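You operate a simulated robot arm through the tools that you are given. There is no shell and no other tool.

You run a simulated robot arm. Do the job below in one go: nothing can be reset, and whatever is moved stays where it is left.

JOB
Put things in order on the top of the island bench. At the end: the black pulley stands on top of the silver pulley; the white small sensor stands on top of the brown marking card; the plain silver ring stands where the white wheel block stood; the white wheel block is on the narrow grey carton; whatever was shut is shut again. Leave all else as you found it, and nothing knocked over.

Only the result counts: the job must be done as asked and must still hold three seconds after the hand-in. Knocking over, shifting, dropping, spilling or breaking anything else fails it.

ROBOT AND FRAMES
A 6-joint arm with a two-finger gripper, fixed in place. Base frame: the origin is at the foot of the arm, x ahead of it, y to its left, z up; the work surface is at about z = 0. Readings come in m, degrees, newtons and seconds.
With the tool pointing down near the work surface it reaches from about 0.24 to 0.62 m from the base axis. Its first joint turns from -66.0 to 66.0 degrees. Payload 1.37 kg.
Tool frame: the origin (TCP) lies between the finger pads and is the grasp point; the fingertips stand 0.022 m ahead of it; z points along the fingers, y is the line along which they close. The gripper opens to 0.092 m; its body begins 0.065 m behind the TCP.
Orientation is told as [roll, pitch, yaw] about the base's x, y, z axes, in that order, counted from this pose: with the fingers straight down and closing along the base's y, the tool's x points along the base's -x, its y along +y and its z along -z.

CONTROLS
- The arm moves only by the tool drive_tool. Its argument "deltas" is a list of rows, each a list of 7 numbers: the shift along the base's x, y, z in m, then the turn, a rotation vector about the base's x, y, z in rad, then the opening, from 0 (shut) to 1 (fully open). In form: [[tx, ty, tz, ax, ay, az, fingers], ...]. A call has 1 to 20 rows; each row shifts and turns the commanded pose from where the row before left it. Each row takes 0.2 s and may step no farther than 0.05 m and 8.6 degrees from the row before; otherwise, or with a gripper value out of range, the whole call is refused. Where a pose cannot be reached the arm comes as near as it can. A force on the tool above 40 N (or 10 N above the force at the start of the call, whichever is more), or a blocked arm, ends the call early, and 0.2 s more pass. The fingers move at their own pace (about 0.0599 m/s each) and stop on an object; they squeeze with about 26 N. The grip force told is the motor's: it shows also when the fingers shut on nothing. Time passes only in rows, and 0.2 s behind the last, so rows that do not move let the fingers close. The reply holds the time, the measured pose of the TCP, the force on the tool along the base axes, the opening and the grip force, in the units named above and with some noise, with the torque about the TCP (base axes, N m) and any sound that the robot's microphone picked up, and new pictures: "show" is both (left out), scene, wrist or none.
- Cameras (640 x 400 px; columns grow to the right, rows downward): "scene" is fixed at [0.0206, -0.4185, 0.5947]; the picture's right is [0.90, -0.45, 0.00], its down [-0.21, -0.43, -0.88] and it looks along [0.39, 0.79, -0.48] (base axes); focal length 314 px, centre (320, 200). "wrist" rides on the gripper at [0.071, 0.019, -0.102] in the tool frame; the picture's right is [-0.26, 0.97, 0.00], its down [-0.75, -0.20, -0.62] and it looks along [-0.60, -0.16, 0.78] (tool axes); focal length 280 px, centre (320, 200). There is no depth. A picture from a camera that has moved, and an enlarged one, comes with that camera's place and axes in the base frame and with its lens.
- zoom(camera, box): a new picture of the part [left, top, right, bottom] of that camera's present view, enlarged. The clock stands still meanwhile.
- hand_in(): hands the job in; it is judged then, once.

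Nothing tells you positions but the pictures and the camera data. Unless the task says otherwise, let go and move clear before handing in.

The tools are called after "Call:" as name(argument=value, ...) on one line, values as JSON. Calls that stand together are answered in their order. drive_tool: Moves the arm, as the interface text tells. Its arguments: {"type":"object","properties":{"deltas":{"type":"array","items":{"type":"array","items":{"type":"number"}}},"show":{"type":"string","enum":["both","scene","wrist","none"]}},"required":["deltas"]} The other tools are called the same way: zoom (camera, box) takes an enlarged picture of a part of a camera's view; hand_in () hands the job in.

At the start:

```text
clock: 0.0
tool_pos: [0.4167, 0.0707, 0.2537]
tool_rot: [-0.1, 0.0, 0.0]
force: [0.7, -0.4, 0.5]
moment: [0.0, 0.01, 0.03]
gripper_width: 0.0922
gripper_force: 0.0
```

scene: 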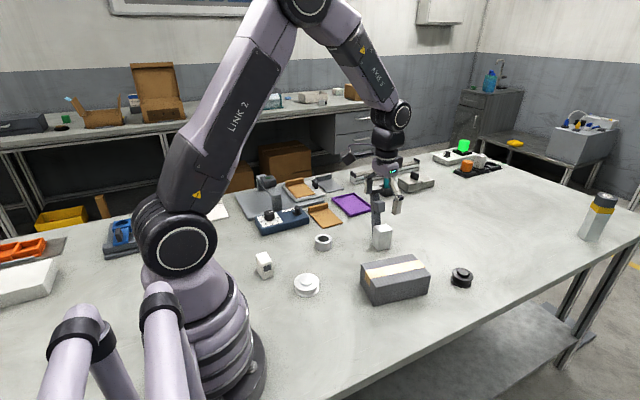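
wrist: 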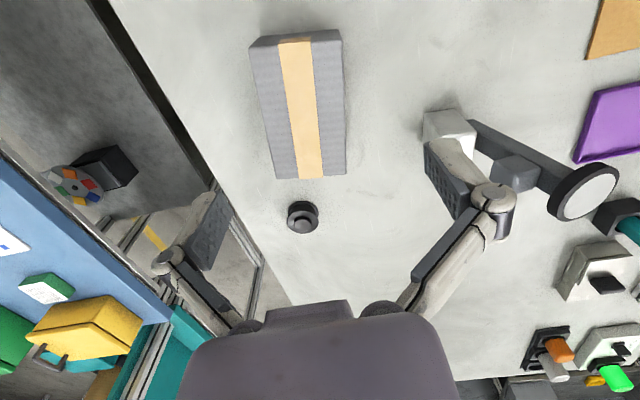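

I see a bench with several small items: a grey carton with a tan stripe, a black pulley, a white block, white round items, a silver ring and some card-like items. I'll zoom in first to identify everything.

Call:
zoom(camera="scene", box=[230, 220, 490, 320])

Call:
zoom(camera="scene", box=[220, 150, 380, 250])

Call:
zoom(camera="scene", box=[340, 120, 520, 230])

Call:
zoom(camera="scene", box=[0, 180, 240, 320])

Call:
zoom(camera="wrist", box=[400, 80, 640, 400])

```text
2.46 times, centred on (360, 270) of scene
camera zoom: at [0.0206, -0.4185, 0.5947], right [0.9, -0.45, 0.0], down [-0.21, -0.43, -0.88], along [0.39, 0.79, -0.48], focal length 773 px, centre (222, 28)
```

zoom: 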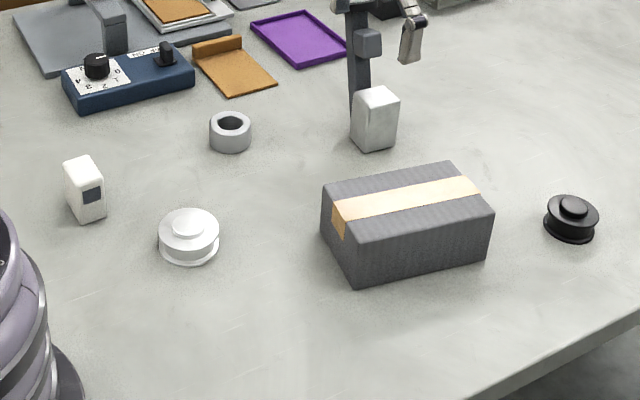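

```text
4.00 times, centred on (300, 200) of scene
camera zoom: at [0.0206, -0.4185, 0.5947], right [0.9, -0.45, 0.0], down [-0.21, -0.43, -0.88], along [0.39, 0.79, -0.48], focal length 1256 px, centre (400, 200)
```

zoom: 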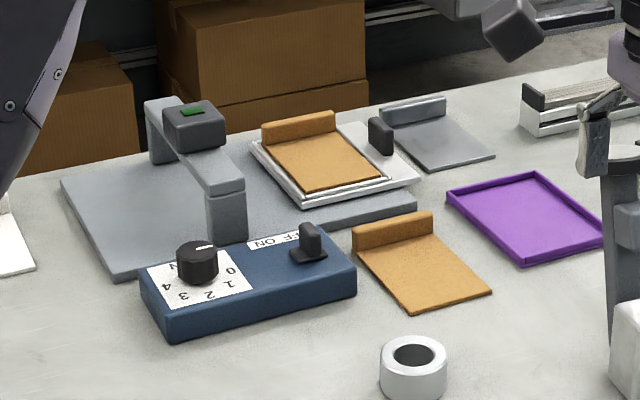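

```text
3.56 times, centred on (430, 175) of scene
camera zoom: at [0.0206, -0.4185, 0.5947], right [0.9, -0.45, 0.0], down [-0.21, -0.43, -0.88], along [0.39, 0.79, -0.48], focal length 1116 px, centre (-71, 289)
```

zoom: 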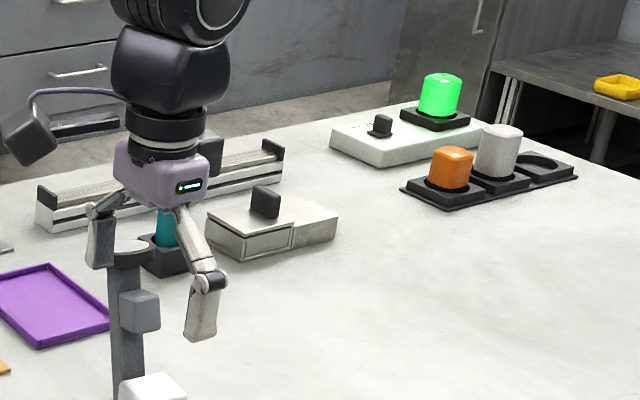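

```text
2.67 times, centred on (120, 250) of scene
camera zoom: at [0.0206, -0.4185, 0.5947], right [0.9, -0.45, 0.0], down [-0.21, -0.43, -0.88], along [0.39, 0.79, -0.48], focal length 837 px, centre (853, 67)
```

zoom: 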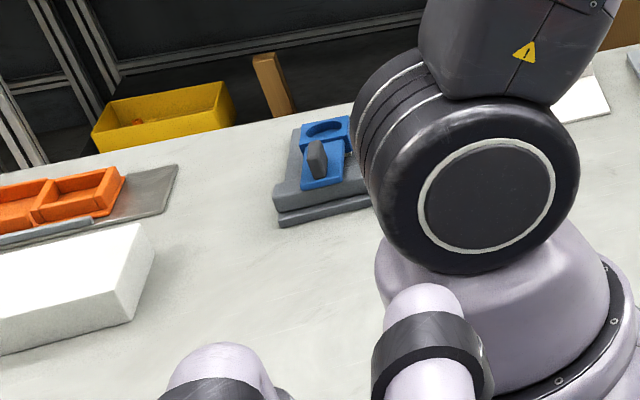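

```text
1.25 times, centred on (520, 240) of wrist
camera zoom: at [0.3451, 0.0896, 0.3562], right [0.26, 0.97, 0.0], down [0.75, -0.2, 0.62], along [0.6, -0.16, -0.78], focal length 350 px, centre (70, 150)
```

zoom: 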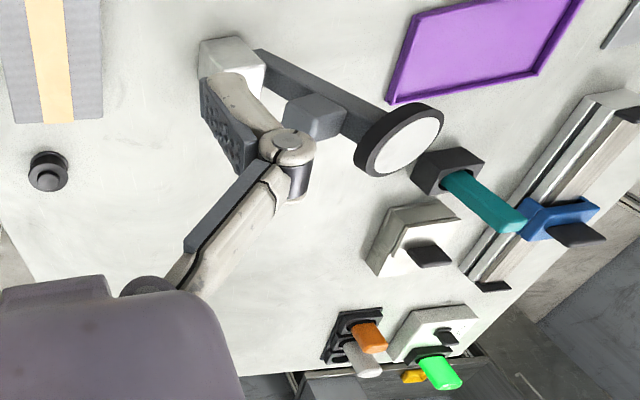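

The small items seem to be: sensor at about (0.18,0.26), silver pulley (0.25,0.14), ring (0.38,0.29), white block (0.54,0.21), carton (0.47,0.06) and black pulley (0.63,-0.02). I'll move the arm up and back to get clearer views before I touch anything.

Call:
drive_tool(deltas=[[-0.03, 0.02, 0.03, 0, 0, 0, 1], [-0.03, 0.02, 0.03, 0, 0, 0, 1], [-0.03, 0.02, 0.03, 0, 0, 0, 1], [-0.02, 0.02, 0.02, 0, 0, 0, 1], [0, 0, 0, 0, 0, 0, 1]])

```text
clock: 1.2
tool_pos: [0.3047, 0.1515, 0.3656]
tool_rot: [0.1, 0.0, 0.0]
force: [0.5, 0.4, 0.2]
moment: [0.01, -0.01, -0.06]
gripper_width: 0.0924
gripper_force: 0.1
camera wrist: at [0.2333, 0.1706, 0.4674], right [0.26, 0.96, 0.0], down [0.75, -0.2, 0.62], along [0.6, -0.16, -0.78], focal length 280 px, centre (320, 200)
```

scene: 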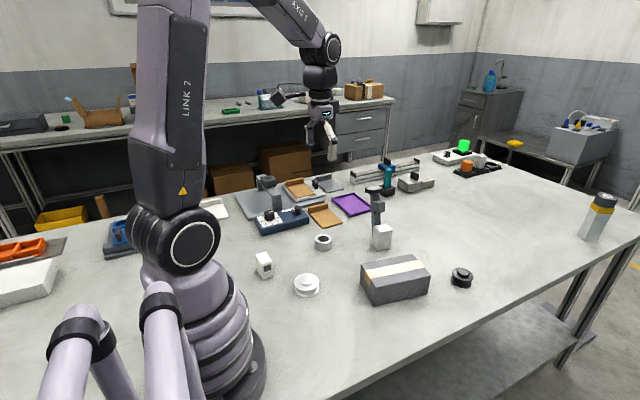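
wrist: 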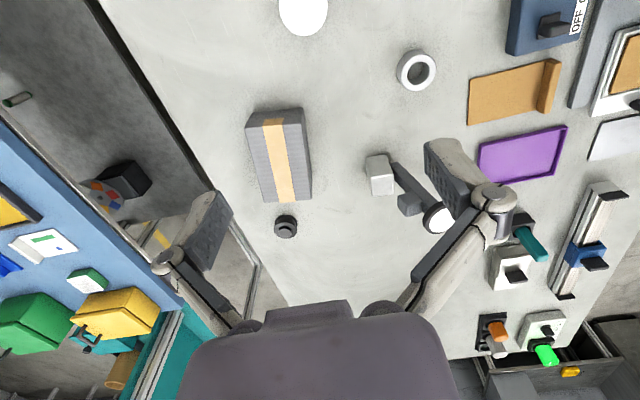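

Call:
zoom(camera="scene", box=[340, 145, 440, 255])

Call:
zoom(camera="wrist", box=[340, 30, 640, 260])

Call:
zoom(camera="scene", box=[190, 165, 360, 250])

Call:
zoom(camera="scene", box=[420, 130, 520, 190])

```text
3.64 times, centred on (390, 200) of scene
camera zoom: at [0.0206, -0.4185, 0.5947], right [0.9, -0.45, 0.0], down [-0.21, -0.43, -0.88], along [0.39, 0.79, -0.48], focal length 1142 px, centre (66, 200)
```

zoom: 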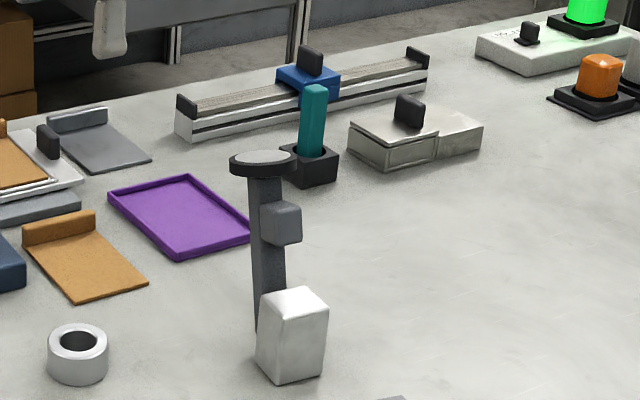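

```text
1.74 times, centred on (490, 145) of wrist
camera zoom: at [0.2333, 0.1706, 0.4674], right [0.26, 0.96, 0.0], down [0.75, -0.2, 0.62], along [0.6, -0.16, -0.78], focal length 488 px, centre (24, 296)
```

zoom: 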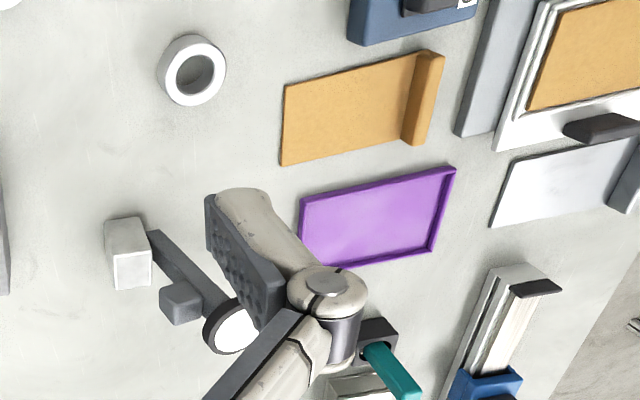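

```text
3.76 times, centred on (275, 208) of scene
camera zoom: at [0.0206, -0.4185, 0.5947], right [0.9, -0.45, 0.0], down [-0.21, -0.43, -0.88], along [0.39, 0.79, -0.48], focal length 1182 px, centre (489, 172)
```

zoom: 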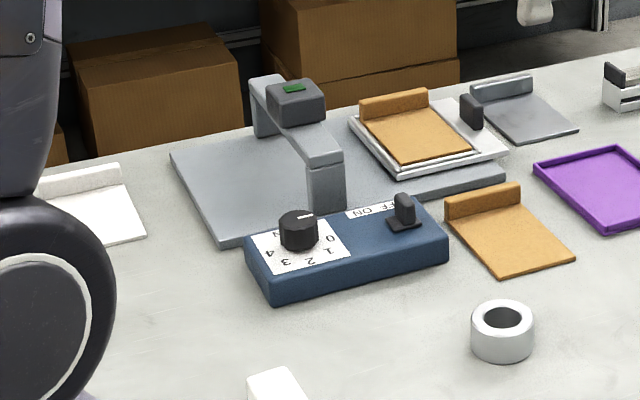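

```text
6.40 times, centred on (470, 160) of scene
camera zoom: at [0.0206, -0.4185, 0.5947], right [0.9, -0.45, 0.0], down [-0.21, -0.43, -0.88], along [0.39, 0.79, -0.48], focal length 2009 px, centre (-640, 456)
```

zoom: 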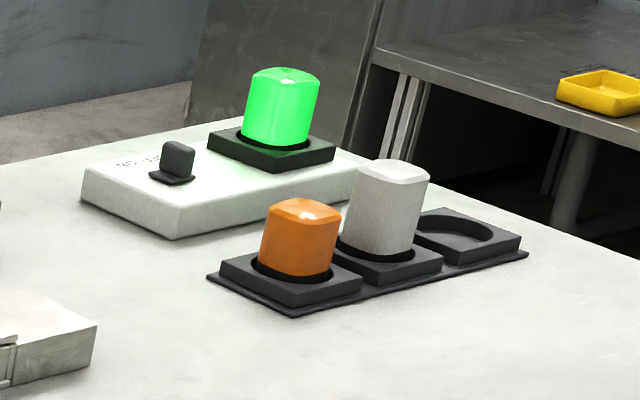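

Call:
zoom(camera="scene", box=[245, 245, 285, 285])

Call:
zoom(camera="scene", box=[360, 215, 400, 255])

Call:
zoom(camera="scene", box=[285, 265, 330, 305])

Call:
zoom(camera="scene", box=[440, 258, 485, 298])

Call:
zoom(camera="wrist", box=[355, 140, 455, 240])

Call:
zoom(camera="scene", box=[350, 245, 440, 310])

```text
10.00 times, centred on (265, 265) of scene
camera zoom: at [0.0206, -0.4185, 0.5947], right [0.9, -0.45, 0.0], down [-0.21, -0.43, -0.88], along [0.39, 0.79, -0.48], focal length 3139 px, centre (870, -450)
```

zoom: 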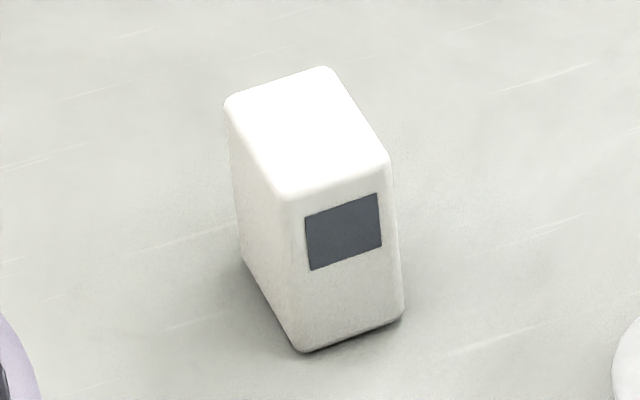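

```text
10.00 times, centred on (380, 235) of scene
camera zoom: at [0.0206, -0.4185, 0.5947], right [0.9, -0.45, 0.0], down [-0.21, -0.43, -0.88], along [0.39, 0.79, -0.48], focal length 3139 px, centre (-280, -150)
```

zoom: 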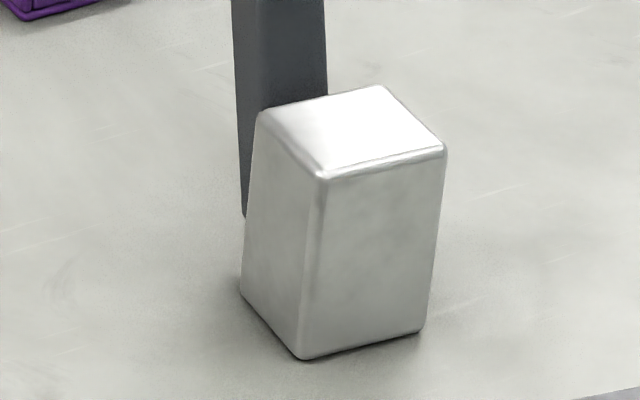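

```text
10.00 times, centred on (308, 285) of scene
camera zoom: at [0.0206, -0.4185, 0.5947], right [0.9, -0.45, 0.0], down [-0.21, -0.43, -0.88], along [0.39, 0.79, -0.48], focal length 3139 px, centre (445, -650)
```

zoom: 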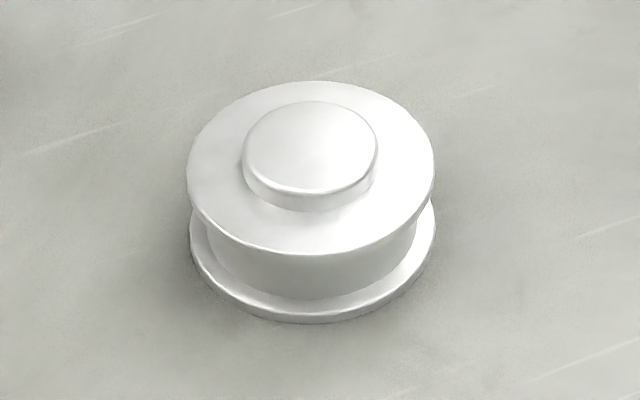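

```text
10.00 times, centred on (462, 278) of scene
camera zoom: at [0.0206, -0.4185, 0.5947], right [0.9, -0.45, 0.0], down [-0.21, -0.43, -0.88], along [0.39, 0.79, -0.48], focal length 3139 px, centre (-1105, -580)
```

zoom: 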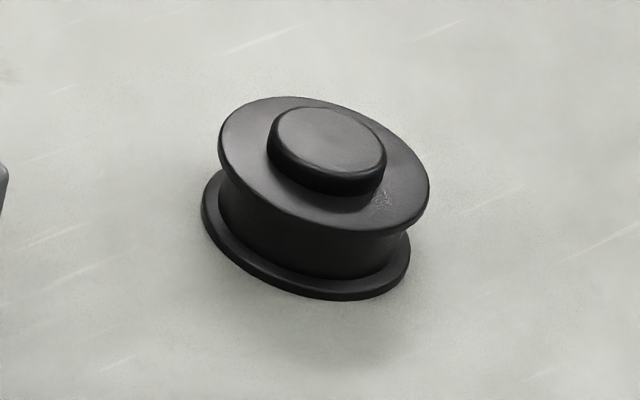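

```text
4.00 times, centred on (405, 190) of wrist
camera zoom: at [0.2333, 0.1706, 0.4674], right [0.26, 0.96, 0.0], down [0.75, -0.2, 0.62], along [0.6, -0.16, -0.78], focal length 1122 px, centre (-20, 240)
```

zoom: 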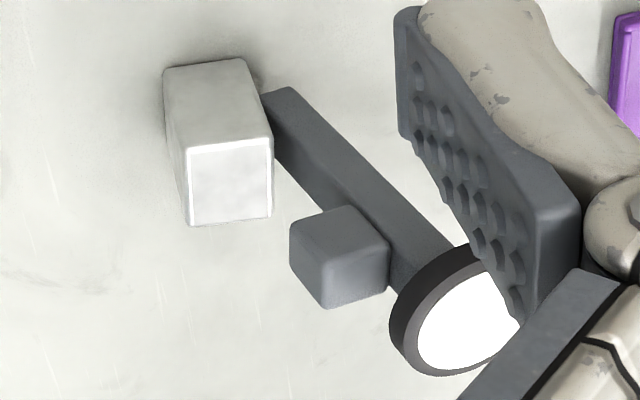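

```text
6.15 times, centred on (395, 278) of scene
camera zoom: at [0.0206, -0.4185, 0.5947], right [0.9, -0.45, 0.0], down [-0.21, -0.43, -0.88], along [0.39, 0.79, -0.48], focal length 1932 px, centre (-142, -277)
```

zoom: 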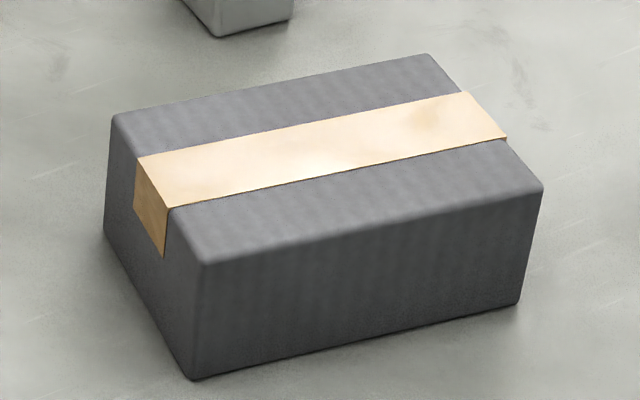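

Nothing so far shows what the post with the disc is, or how it relates to the white block. I'll bring the wrist camera closer to inspect that spot.

Call:
drive_tool(deltas=[[0.014, 0.03, -0.028, 0, 0, 0, 1], [0.014, 0.03, -0.028, 0, 0, 0, 1], [0.014, 0.03, -0.028, 0, 0, 0, 1], [0.014, 0.03, -0.028, 0, 0, 0, 1], [0, 0, 0, 0, 0, 0, 1]])

```text
clock: 2.4
tool_pos: [0.3612, 0.2691, 0.253]
tool_rot: [0.0, 0.0, 0.0]
force: [0.1, 0.7, -0.2]
moment: [-0.02, -0.02, 0.03]
gripper_width: 0.092
gripper_force: 0.0
camera wrist: at [0.2901, 0.2897, 0.3545], right [0.26, 0.97, 0.0], down [0.75, -0.2, 0.63], along [0.6, -0.16, -0.78], focal length 280 px, centre (320, 200)
```

scene: 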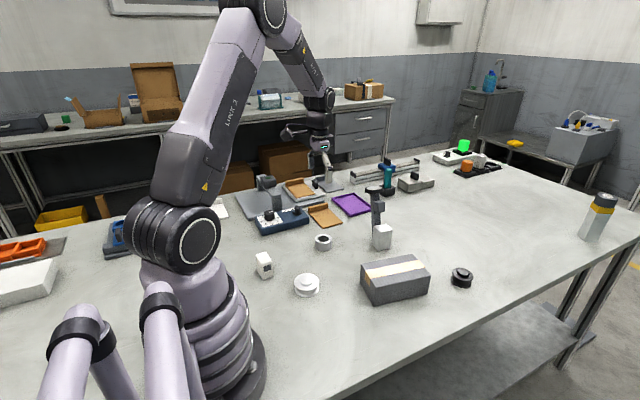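
wrist: 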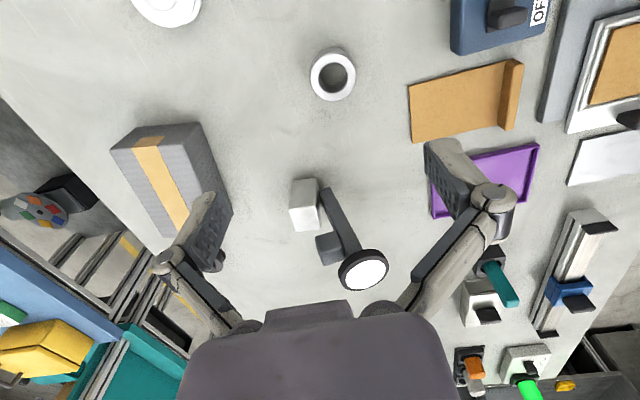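

Call:
zoom(camera="wrist", box=[270, 160, 400, 300])

Call:
zoom(camera="wrist", box=[280, 30, 560, 200])

```text
2.86 times, centred on (335, 230) of wrist
camera zoom: at [0.2901, 0.2897, 0.3545], right [0.26, 0.97, 0.0], down [0.75, -0.2, 0.63], along [0.6, -0.16, -0.78], focal length 801 px, centre (277, 114)
```

zoom: 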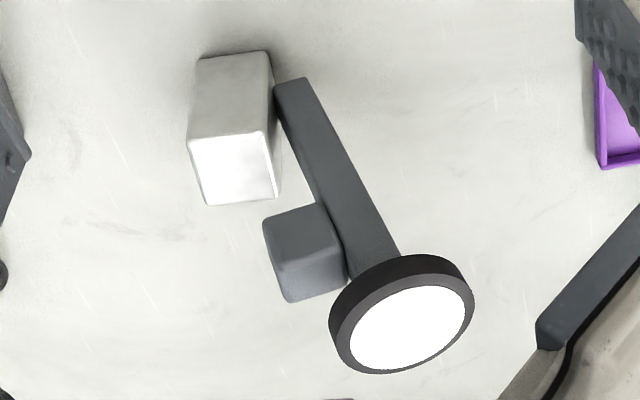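

```text
2.29 times, centred on (420, 115) of wrist
camera zoom: at [0.2901, 0.2897, 0.3545], right [0.26, 0.97, 0.0], down [0.75, -0.2, 0.63], along [0.6, -0.16, -0.78], focal length 641 px, centre (91, 394)
```

zoom: 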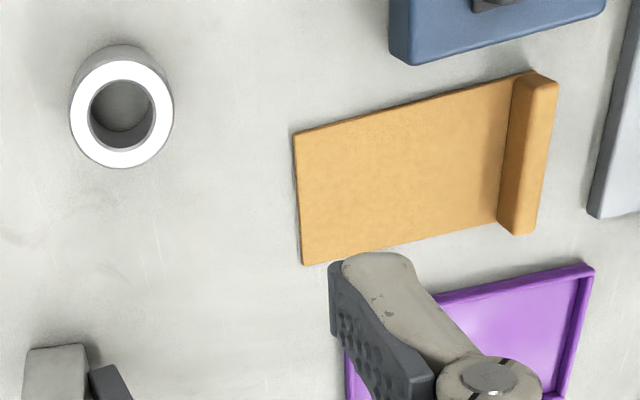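

The block and the leaning post with the disc may be one object, so I'll turn the camera round and look from the far (+y) side before deciding.

Call:
drive_tool(deltas=[[0.008, 0.008, 0, 0, 0, -0.1428, 1], [0.008, 0.008, 0, 0, 0, -0.1428, 1], [0.008, 0.008, 0, 0, 0, -0.1428, 1], [0.008, 0.008, 0, 0, 0, -0.1428, 1], [0.008, 0.008, 0, 0, 0, -0.1428, 1], [0.008, 0.008, 0, 0, 0, -0.1428, 1], [0.008, 0.008, 0, 0, 0, -0.1428, 1], [0.008, 0.008, 0, 0, 0, -0.1428, 1], [0.008, 0.008, 0, 0, 0, -0.1428, 1], [0.008, 0.008, 0, 0, 0, -0.1428, 1], [0, 0, 0, 0, 0, -0.1428, 1], [0, 0, 0, 0, 0, 0, 1]])

```text
clock: 5.0
tool_pos: [0.4424, 0.3495, 0.2526]
tool_rot: [0.1, 0.0, -90.1]
force: [0.2, -0.8, 0.4]
moment: [-0.02, -0.02, 0.01]
gripper_width: 0.0918
gripper_force: 0.0
camera wrist: at [0.4616, 0.421, 0.3536], right [0.96, -0.26, 0.0], down [-0.21, -0.75, 0.63], along [-0.16, -0.6, -0.78], focal length 280 px, centre (320, 200)
```

scene: 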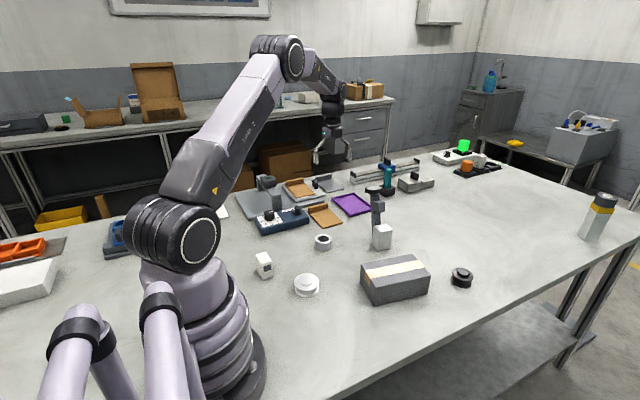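
wrist: 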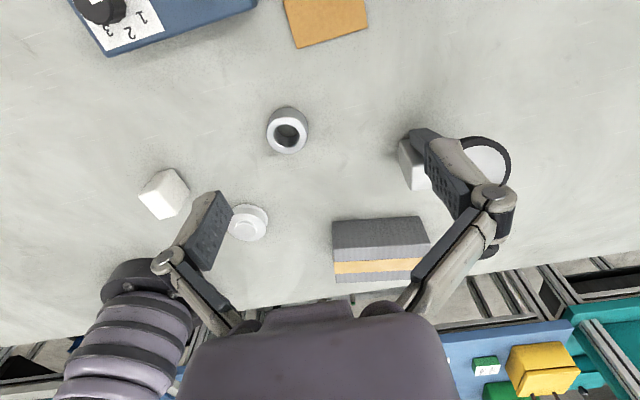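

Call:
drive_tool(deltas=[[0.01, 0.0, 0, 0, 0, 0.131, 1], [0.01, 0.0, 0, 0, 0, 0.131, 1], [0.01, 0, 0, 0, 0, 0.131, 1], [0.01, 0, 0, 0, 0, 0.131, 1], [0, 0, 0, 0, 0, 0, 1]], show="wrist")

```text
clock: 6.2
tool_pos: [0.4839, 0.3491, 0.253]
tool_rot: [0.0, 0.0, -59.8]
force: [0.6, -0.1, -0.2]
moment: [0.04, -0.01, 0.01]
gripper_width: 0.0921
gripper_force: 0.1
camera wrist: at [0.4637, 0.4209, 0.3541], right [0.97, 0.26, 0.0], down [0.2, -0.75, 0.62], along [0.16, -0.6, -0.78], focal length 280 px, centre (320, 200)
```

wrist: 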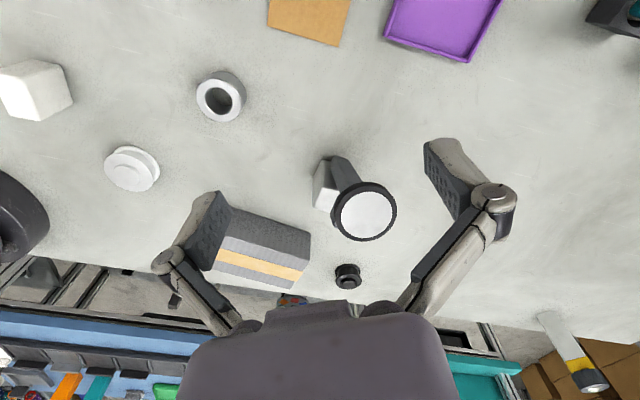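

Call:
zoom(camera="wrist", box=[290, 140, 420, 250])

Call:
zoom(camera="wrist", box=[180, 180, 400, 310])

```text
3.64 times, centred on (355, 195) of wrist
camera zoom: at [0.4637, 0.4209, 0.3541], right [0.97, 0.26, 0.0], down [0.2, -0.75, 0.62], along [0.16, -0.6, -0.78], focal length 1020 px, centre (193, 218)
```

zoom: 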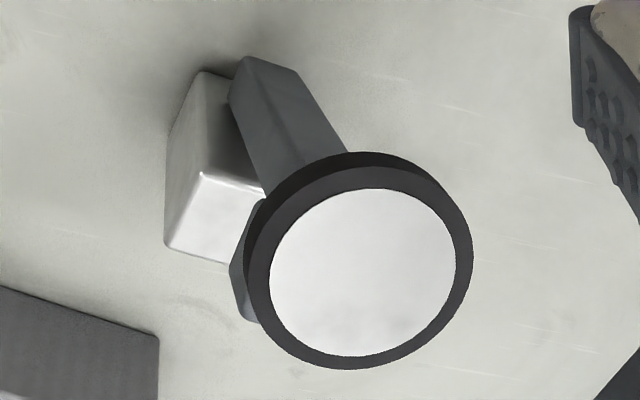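

```text
2.91 times, centred on (290, 245) of wrist
camera zoom: at [0.4637, 0.4209, 0.3541], right [0.97, 0.26, 0.0], down [0.2, -0.75, 0.62], along [0.16, -0.6, -0.78], focal length 816 px, centre (407, 69)
```

zoom: 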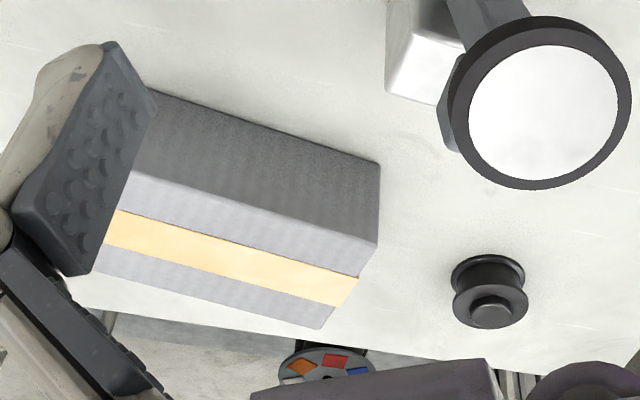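

The post seems to be fixed to the block, but I need a low side view to be certain. I'll turn the tool back and tilt it to look along +x.

Call:
drive_tool(deltas=[[-0.012, -0.012, 0, 0, 0, 0.1305, 1], [-0.012, -0.012, 0, 0, 0, 0.1305, 1], [-0.012, -0.012, 0, 0, 0, 0.1305, 1], [-0.012, -0.012, 0, 0, 0, 0.1305, 1], [-0.012, -0.012, 0, 0, 0, 0.1305, 1], [-0.012, -0.012, 0, 0, 0, 0.1305, 1], [-0.012, -0.012, 0, 0, 0, 0.1305, 1], [0, -0.01, 0, 0, 0, 0.1305, 1], [0, 0, -0.03, -0.0377, -0.1401, 0, 1], [0, 0, -0.03, -0.0377, -0.1401, 0, 1], [0, 0, -0.03, -0.0377, -0.1401, 0, 1], [0, 0, -0.02, 0, 0, 0, 1], [0, 0, 0, 0, 0, 0, 1]])

```text
clock: 9.0
tool_pos: [0.3991, 0.2575, 0.142]
tool_rot: [-6.8, -24.0, 1.3]
force: [0.7, 0.0, 0.1]
moment: [-0.02, 0.02, -0.02]
gripper_width: 0.0919
gripper_force: 0.2
camera wrist: at [0.2923, 0.2865, 0.2036], right [0.26, 0.96, 0.0], down [0.43, -0.12, 0.9], along [0.86, -0.23, -0.44], focal length 280 px, centre (320, 200)
```

scene: 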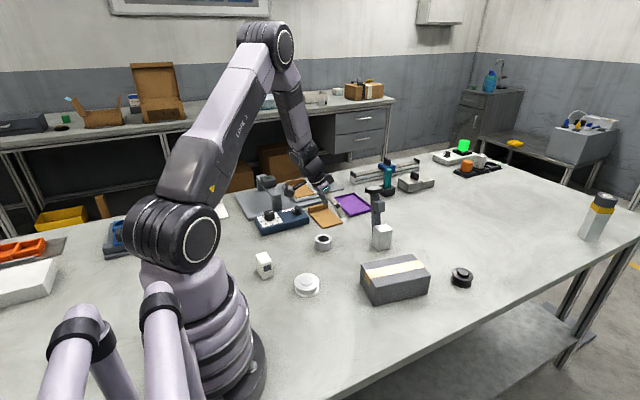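
wrist: 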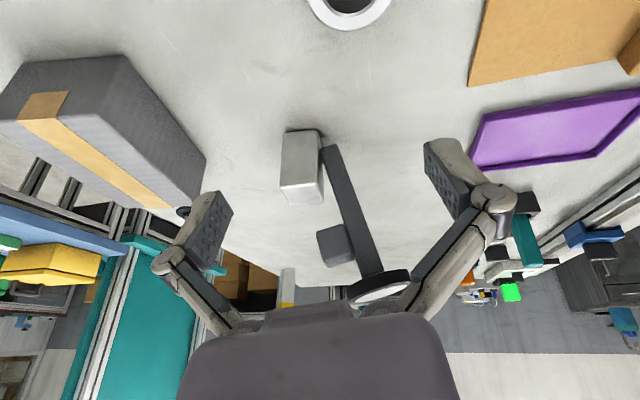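

Call:
zoom(camera="wrist", box=[265, 115, 425, 310])

```text
2.05 times, centred on (345, 212) of wrist
camera zoom: at [0.2923, 0.2865, 0.2036], right [0.26, 0.96, 0.0], down [0.43, -0.12, 0.9], along [0.86, -0.23, -0.44], focal length 575 px, centre (269, 174)
```

zoom: 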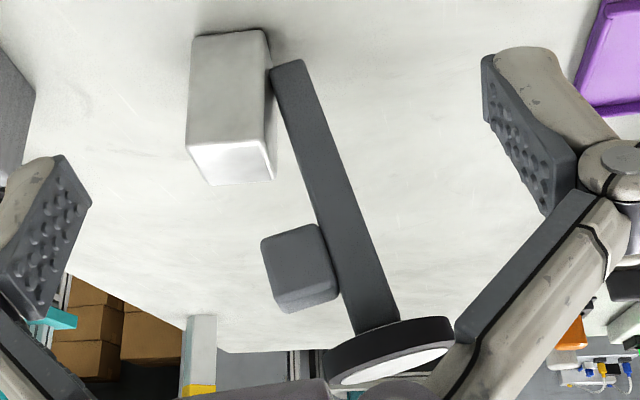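

The bar, small box and disc are all fixed to the white block, so the block with its wheel arm is one object, the "white wheel block". I'll begin with the black pulley near (0.64,-0.02), approaching from above with a slight outward tilt.

Call:
drive_tool(deltas=[[0, 0, 0.04, 0.0377, 0.1401, 0, 1], [0, 0, 0.04, 0.0377, 0.1401, 0, 1], [0, 0, 0.04, 0.0377, 0.1401, 0, 1], [0, 0, 0.03, 0, 0, 0, 1], [0.02, -0.035, 0, 0, 0, 0, 1], [0.02, -0.035, 0, 0, 0, 0, 1], [0.02, -0.035, 0, 0, 0, 0, 1], [0.025, -0.035, 0, 0, 0, 0, 1], [0.025, -0.035, 0, 0, 0, 0, 1], [0.025, -0.035, 0, 0, 0, 0, 1], [0.025, -0.035, 0, 0, -0.1047, 0, 1], [0.025, -0.033, -0.03, 0, -0.1047, 0, 1], [0.025, 0, -0.04, 0, 0, 0, 1], [0, 0, -0.04, 0, 0, 0, 1], [0, 0, 0, 0, 0, 0, 1]])

```text
refused: row 12 steps farther than a row can; nothing moved
```

The call was refused because one step was slightly too long, so I'll shorten it.

Call:
drive_tool(deltas=[[0, 0, 0.04, 0.0377, 0.1401, 0, 1], [0, 0, 0.04, 0.0377, 0.1401, 0, 1], [0, 0, 0.04, 0.0377, 0.1401, 0, 1], [0, 0, 0.03, 0, 0, 0, 1], [0.02, -0.035, 0, 0, 0, 0, 1], [0.02, -0.035, 0, 0, 0, 0, 1], [0.02, -0.035, 0, 0, 0, 0, 1], [0.025, -0.035, 0, 0, 0, 0, 1], [0.025, -0.035, 0, 0, 0, 0, 1], [0.025, -0.035, 0, 0, 0, 0, 1], [0.025, -0.035, 0, 0, -0.1047, 0, 1], [0.025, -0.033, -0.02, 0, -0.1047, 0, 1], [0.025, 0, -0.04, 0, 0, 0, 1], [0, 0, -0.04, 0, 0, 0, 1], [0, 0, 0, 0, 0, 0, 1]])

```text
clock: 12.2
tool_pos: [0.6107, -0.0234, 0.1926]
tool_rot: [0.0, -12.0, -0.2]
force: [-0.3, -0.7, 0.4]
moment: [-0.04, 0.02, 0.0]
gripper_width: 0.0919
gripper_force: 0.0
camera wrist: at [0.5195, -0.0031, 0.2777], right [0.26, 0.96, 0.06], down [0.61, -0.21, 0.77], along [0.75, -0.16, -0.64], focal length 280 px, centre (320, 200)
```

scene: 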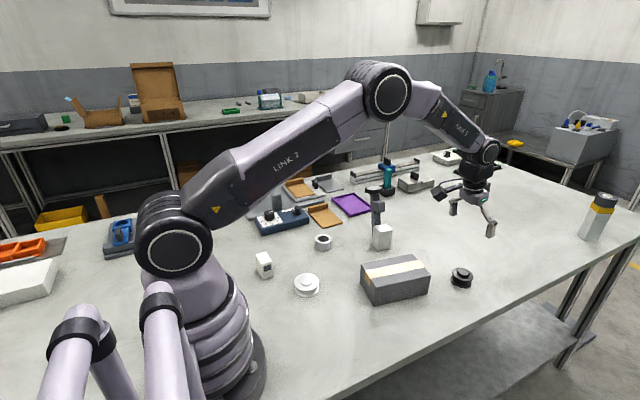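
wrist: 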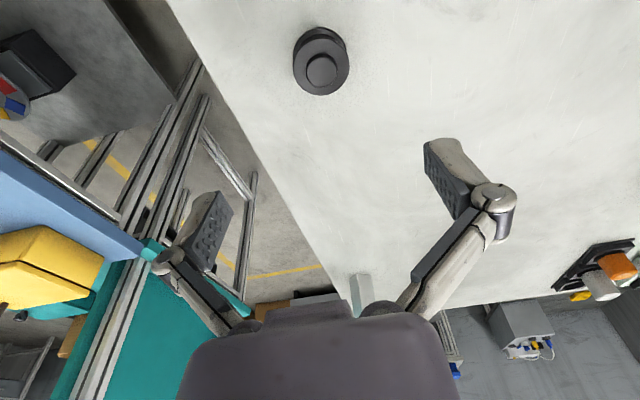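

Call:
zoom(camera="wrist", box=[260, 10, 388, 110])

Call:
zoom(camera="scene", box=[420, 130, 520, 300])

```text
4.00 times, centred on (324, 60) of wrist
camera zoom: at [0.5195, -0.0031, 0.2777], right [0.26, 0.96, 0.06], down [0.61, -0.21, 0.77], along [0.75, -0.16, -0.64], focal length 1122 px, centre (304, 760)
```

zoom: 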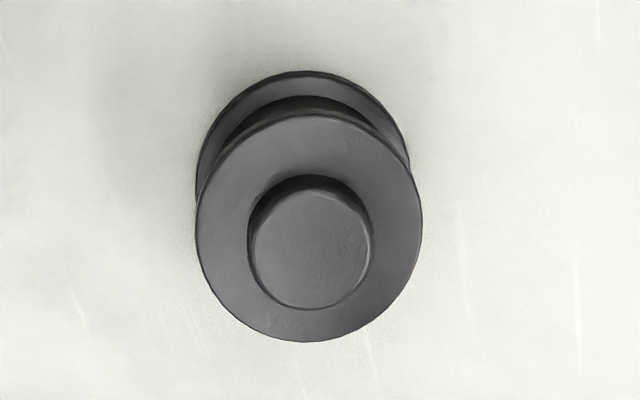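

```text
2.35 times, centred on (470, 215) of scene
camera zoom: at [0.0206, -0.4185, 0.5947], right [0.9, -0.45, 0.0], down [-0.21, -0.43, -0.88], along [0.39, 0.79, -0.48], focal length 739 px, centre (-33, 165)
```

zoom: 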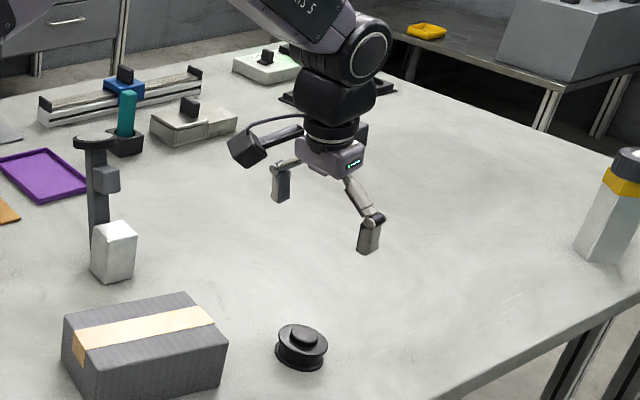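

The wrist view puts the black pulley at (0.6355,-0.0187), about 50 mm across. I'll come down around it and check before closing.

Call:
drive_tool(deltas=[[0.005, 0.0016, -0.034, 0, 0, 0, 1], [0.005, 0.0016, -0.034, 0, 0, 0, 1], [0.005, 0.0015, -0.034, 0, 0, 0, 1], [0.005, 0, -0.03, 0, 0, 0, 1], [0, 0, 0, 0, 0, 0, 1]])

```text
clock: 13.4
tool_pos: [0.6281, -0.0151, 0.0614]
tool_rot: [0.0, -12.0, 0.0]
force: [-0.5, 0.3, -0.8]
moment: [-0.01, -0.04, 0.01]
gripper_width: 0.0921
gripper_force: 0.2
camera wrist: at [0.5373, 0.0046, 0.1456], right [0.26, 0.96, 0.06], down [0.61, -0.21, 0.77], along [0.75, -0.16, -0.64], focal length 280 px, centre (320, 200)
```

scene: 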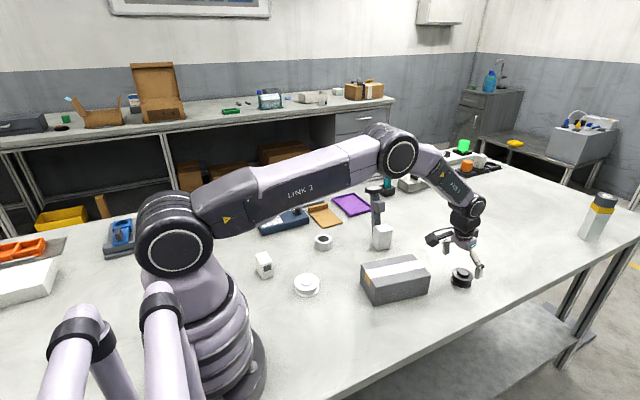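
wrist: 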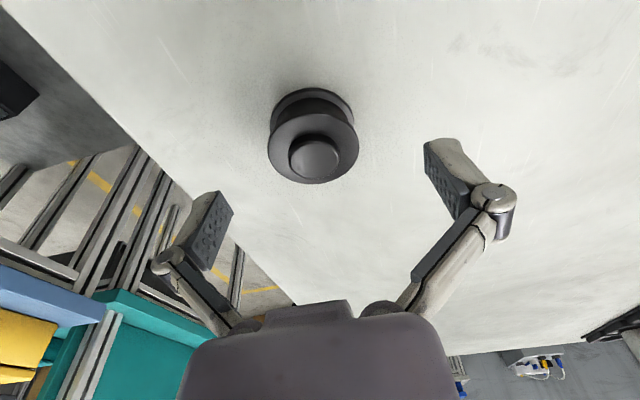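

Call:
drive_tool(deltas=[[0.003, -0.0015, -0.018, 0, 0, 0, 1], [0.0035, -0.0015, -0.0165, 0, 0, 0, 1], [0, 0, 0, 0, 0, 0, 1]], show="wrist")

```text
clock: 14.2
tool_pos: [0.6339, -0.0184, 0.0259]
tool_rot: [0.0, -12.0, 0.0]
force: [-0.4, -0.3, 0.0]
moment: [0.02, -0.02, -0.03]
gripper_width: 0.0919
gripper_force: 0.1
camera wrist: at [0.5429, 0.001, 0.1105], right [0.26, 0.96, 0.05], down [0.61, -0.21, 0.77], along [0.75, -0.16, -0.64], focal length 280 px, centre (320, 200)
```

wrist: 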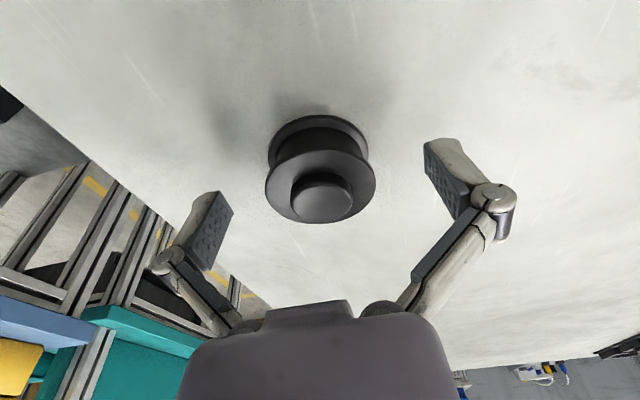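

The pulley sits between the pads, so I'm closing the fingers.

Call:
drive_tool(deltas=[[0, 0, 0, 0, 0, 0, 0.5], [0, 0, 0, 0, 0, 0, 0.4], [0, 0, 0, 0, 0, 0, 0.3], [0, 0, 0, 0, 0, 0, 0.3], [0, 0, 0, 0, 0, 0, 0.3]], show="wrist")

```text
clock: 15.4
tool_pos: [0.633, -0.0183, 0.0259]
tool_rot: [0.1, -12.0, -0.1]
force: [-0.8, -0.8, 1.5]
moment: [0.0, 0.02, 0.0]
gripper_width: 0.0508
gripper_force: 26.3
camera wrist: at [0.5429, 0.0011, 0.1107], right [0.26, 0.96, 0.05], down [0.61, -0.21, 0.77], along [0.75, -0.16, -0.64], focal length 280 px, centre (320, 200)
```

wrist: 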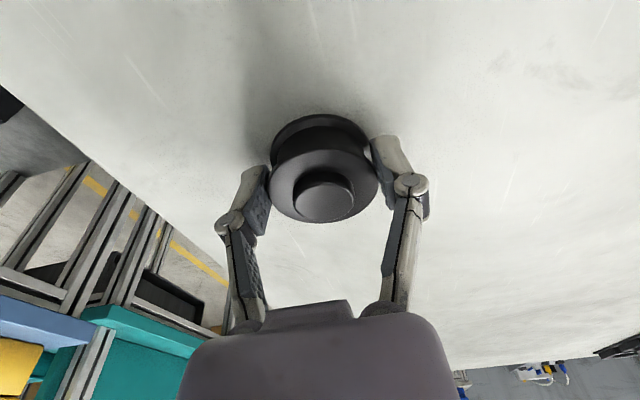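

The grip reads firm at 50.8 mm and 26 N. I'll lift and carry the pulley over the silver one.

Call:
drive_tool(deltas=[[0, 0, 0.02, 0, 0, 0, 0.3], [0, 0, 0.04, 0, 0, 0, 0.3], [0, 0, 0.045, 0, 0, 0, 0.3], [0, 0, 0.045, 0, 0, 0, 0.3], [0, 0, 0.03, 0, 0, 0, 0.3], [-0.03, 0.012, 0, 0, 0, 0, 0.3], [-0.04, 0.016, 0, 0, 0, 0, 0.3], [-0.04, 0.017, 0, 0, 0, 0, 0.3], [-0.04, 0.017, 0, 0, 0, 0, 0.3], [-0.04, 0.017, 0, 0, 0, 0, 0.3], [-0.04, 0.017, 0, 0, 0, 0, 0.3], [-0.04, 0.017, 0, 0, 0, 0, 0.3], [-0.04, 0.017, 0, 0, 0, 0, 0.3], [-0.04, 0.016, 0, 0, 0, 0, 0.3], [0, 0, 0, 0, 0, 0, 0.3]])

```text
clock: 18.6
tool_pos: [0.2865, 0.124, 0.2076]
tool_rot: [0.0, -12.1, 0.0]
force: [-1.0, -0.3, 0.3]
moment: [-0.05, -0.04, -0.01]
gripper_width: 0.0276
gripper_force: 0.2
camera wrist: at [0.1954, 0.1438, 0.2929], right [0.26, 0.96, 0.06], down [0.61, -0.21, 0.77], along [0.75, -0.16, -0.64], focal length 280 px, centre (320, 200)
```

scene: 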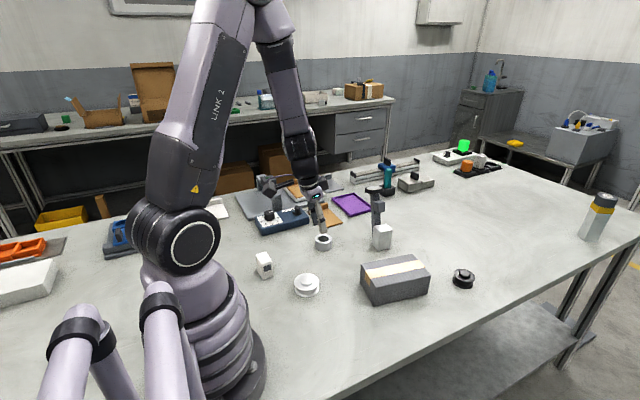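
wrist: 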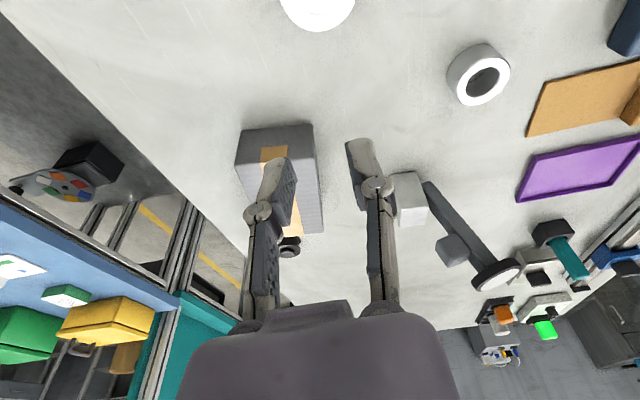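

The gripper came up empty: the pulley slipped out at the start of the lift and looks to be still at its place. I'll check how it stands.

Call:
zoom(camera="scene", box=[440, 258, 485, 298])

Call:
zoom(camera="scene", box=[230, 220, 490, 320])

```text
10.00 times, centred on (462, 278) of scene
camera zoom: at [0.0206, -0.4185, 0.5947], right [0.9, -0.45, 0.0], down [-0.21, -0.43, -0.88], along [0.39, 0.79, -0.48], focal length 3139 px, centre (-1105, -580)
```

zoom: 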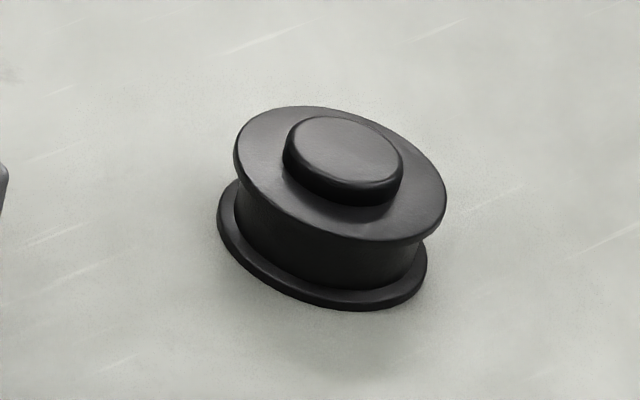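

```text
2.46 times, centred on (360, 270) of scene
camera zoom: at [0.0206, -0.4185, 0.5947], right [0.9, -0.45, 0.0], down [-0.21, -0.43, -0.88], along [0.39, 0.79, -0.48], focal length 773 px, centre (222, 28)
```

zoom: 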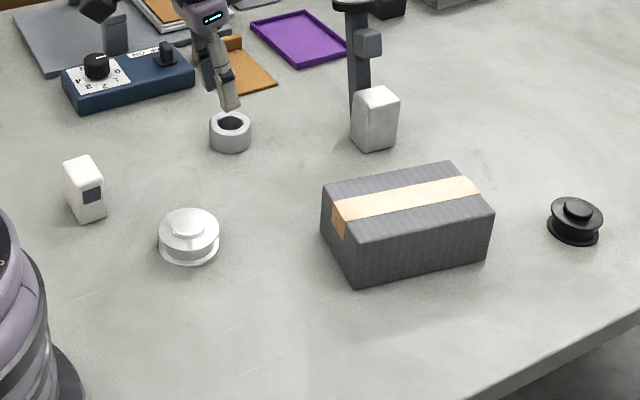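

The pulley is upright, shifted about 5 mm. I'll go back over it with the fingers open, then grip it lower and lift slowly.

Call:
drive_tool(deltas=[[0.04, -0.018, 0, 0, 0, 0, 1], [0.04, -0.018, 0, 0, 0, 0, 1], [0.04, -0.018, 0, 0, 0, 0, 1], [0.04, -0.018, 0, 0, 0, 0, 1], [0.04, -0.018, 0, 0, 0, 0, 1], [0.04, -0.018, 0, 0, 0, 0, 1], [0.04, -0.018, 0, 0, 0, 0, 1], [0.04, -0.02, 0, 0, 0, 0, 1], [0.003, 0, -0.04, 0, 0, 0, 1], [0.003, 0, -0.04, 0, 0, 0, 1], [0.003, 0, -0.04, 0, 0, 0, 1], [0, 0, 0, 0, 0, 0, 1]], show="wrist")

```text
clock: 21.2
tool_pos: [0.614, -0.0192, 0.0904]
tool_rot: [0.1, -12.1, -0.1]
force: [0.2, -0.4, 1.1]
moment: [0.01, 0.04, 0.01]
gripper_width: 0.092
gripper_force: 0.0
camera wrist: at [0.5226, 0.0008, 0.1744], right [0.26, 0.96, 0.06], down [0.61, -0.21, 0.77], along [0.75, -0.16, -0.64], focal length 280 px, centre (320, 200)
```

wrist: 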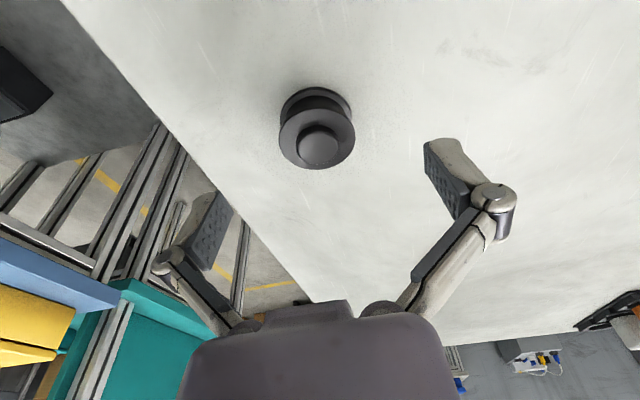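

Call:
zoom(camera="wrist", box=[260, 70, 388, 180])

```text
3.64 times, centred on (324, 125) of wrist
camera zoom: at [0.5226, 0.0008, 0.1744], right [0.26, 0.96, 0.06], down [0.61, -0.21, 0.77], along [0.75, -0.16, -0.64], focal length 1020 px, centre (306, 473)
```

zoom: 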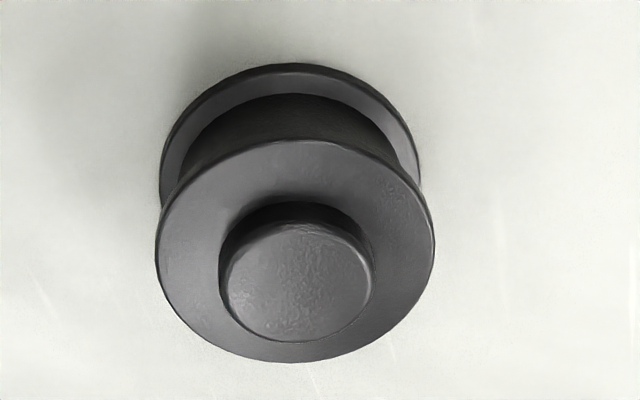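

Call:
drive_tool(deltas=[[0.0065, -0.0011, -0.025, 0, 0, 0, 1], [0.0065, -0.0011, -0.022, 0, 0, 0, 1], [0.0065, -0.0011, -0.0195, 0, 0, 0, 1], [0, 0, 0, 0, 0, 0, 1], [0, 0, 0, 0, 0, 0, 1]], show="wrist")

```text
clock: 22.4
tool_pos: [0.6338, -0.0243, 0.0215]
tool_rot: [0.0, -12.1, 0.0]
force: [0.0, -0.4, 0.6]
moment: [0.0, 0.02, 0.05]
gripper_width: 0.0921
gripper_force: 0.1
camera wrist: at [0.5433, -0.0035, 0.1058], right [0.26, 0.96, 0.05], down [0.61, -0.21, 0.77], along [0.75, -0.16, -0.64], focal length 280 px, centre (320, 200)
```

wrist: 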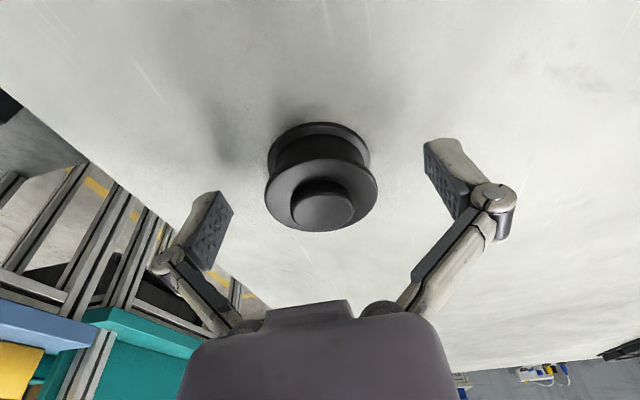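

Call:
drive_tool(deltas=[[0, 0, 0.001, 0, 0, 0, 0.5], [0, 0, 0, 0, 0, 0, 0.3], [0, 0, 0, 0, 0, 0, 0.1], [0, 0, 0, 0, 0, 0, 0], [0, 0, 0, 0, 0, 0, 0]], show="wrist")

Call:
drive_tool(deltas=[[0, 0, 0.004, 0, 0, 0, 0], [0, 0, 0.004, 0, 0, 0, 0], [0, 0, 0.004, 0, 0, 0, 0]], show="both")

```text
clock: 23.6
tool_pos: [0.6337, -0.0236, 0.0224]
tool_rot: [0.0, -12.0, -0.1]
force: [-0.8, -1.0, 1.8]
moment: [-0.02, 0.02, -0.01]
gripper_width: 0.0505
gripper_force: 26.2
camera wrist: at [0.5431, -0.0043, 0.1067], right [0.26, 0.96, 0.05], down [0.61, -0.21, 0.77], along [0.75, -0.16, -0.64], focal length 280 px, centre (320, 200)
```

wrist: 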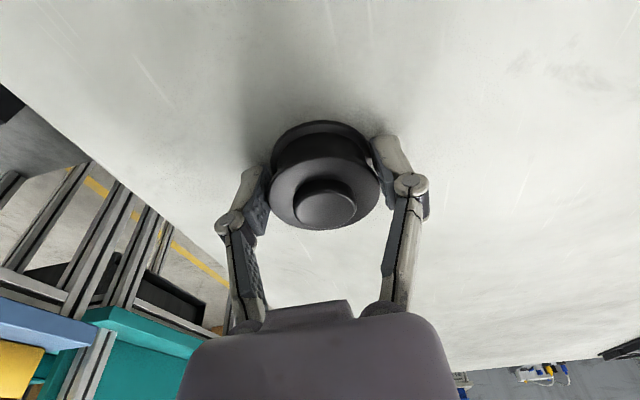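

```text
clock: 24.4
tool_pos: [0.6324, -0.0239, 0.0344]
tool_rot: [0.1, -12.0, -0.1]
force: [0.3, -0.3, -0.8]
moment: [-0.02, 0.01, 0.02]
gripper_width: 0.0507
gripper_force: 25.9
camera wrist: at [0.5419, -0.0045, 0.1181], right [0.26, 0.96, 0.05], down [0.61, -0.21, 0.77], along [0.75, -0.16, -0.64], focal length 280 px, centre (320, 200)
```

scene: 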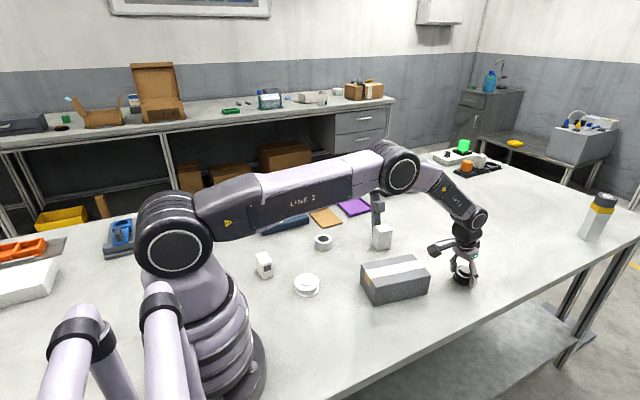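
wrist: 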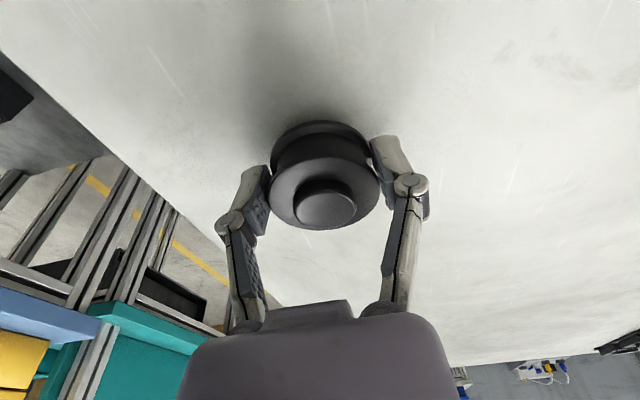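

This time the pulley is coming up with the gripper. I'll lift further, gently.

Call:
drive_tool(deltas=[[0, 0, 0.008, 0, 0, 0, 0], [0, 0, 0.012, 0, 0, 0, 0], [0, 0, 0.015, 0, 0, 0, 0], [0, 0, 0.02, 0, 0, 0, 0], [0, 0, 0.02, 0, 0, 0, 0], [0, 0, 0.02, 0, 0, 0, 0], [0, 0, 0.02, 0, 0, 0, 0], [0, 0, 0.01, 0, 0, 0, 0]], show="wrist")

```text
clock: 26.2
tool_pos: [0.633, -0.0238, 0.1594]
tool_rot: [0.0, -12.0, -0.1]
force: [0.1, -0.2, -1.9]
moment: [-0.01, -0.01, 0.01]
gripper_width: 0.0507
gripper_force: 26.1
camera wrist: at [0.5422, -0.0044, 0.2429], right [0.26, 0.96, 0.05], down [0.61, -0.21, 0.77], along [0.75, -0.16, -0.64], focal length 280 px, centre (320, 200)
```

wrist: 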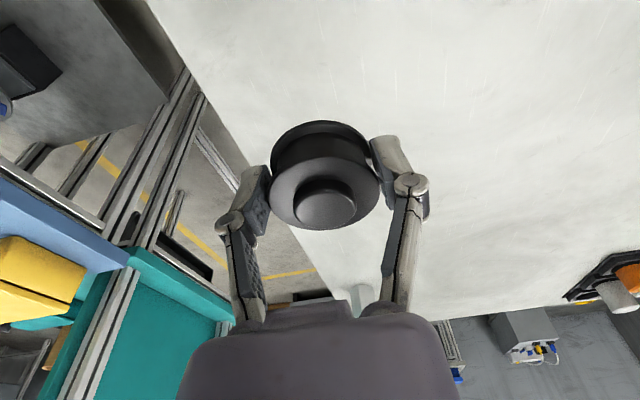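

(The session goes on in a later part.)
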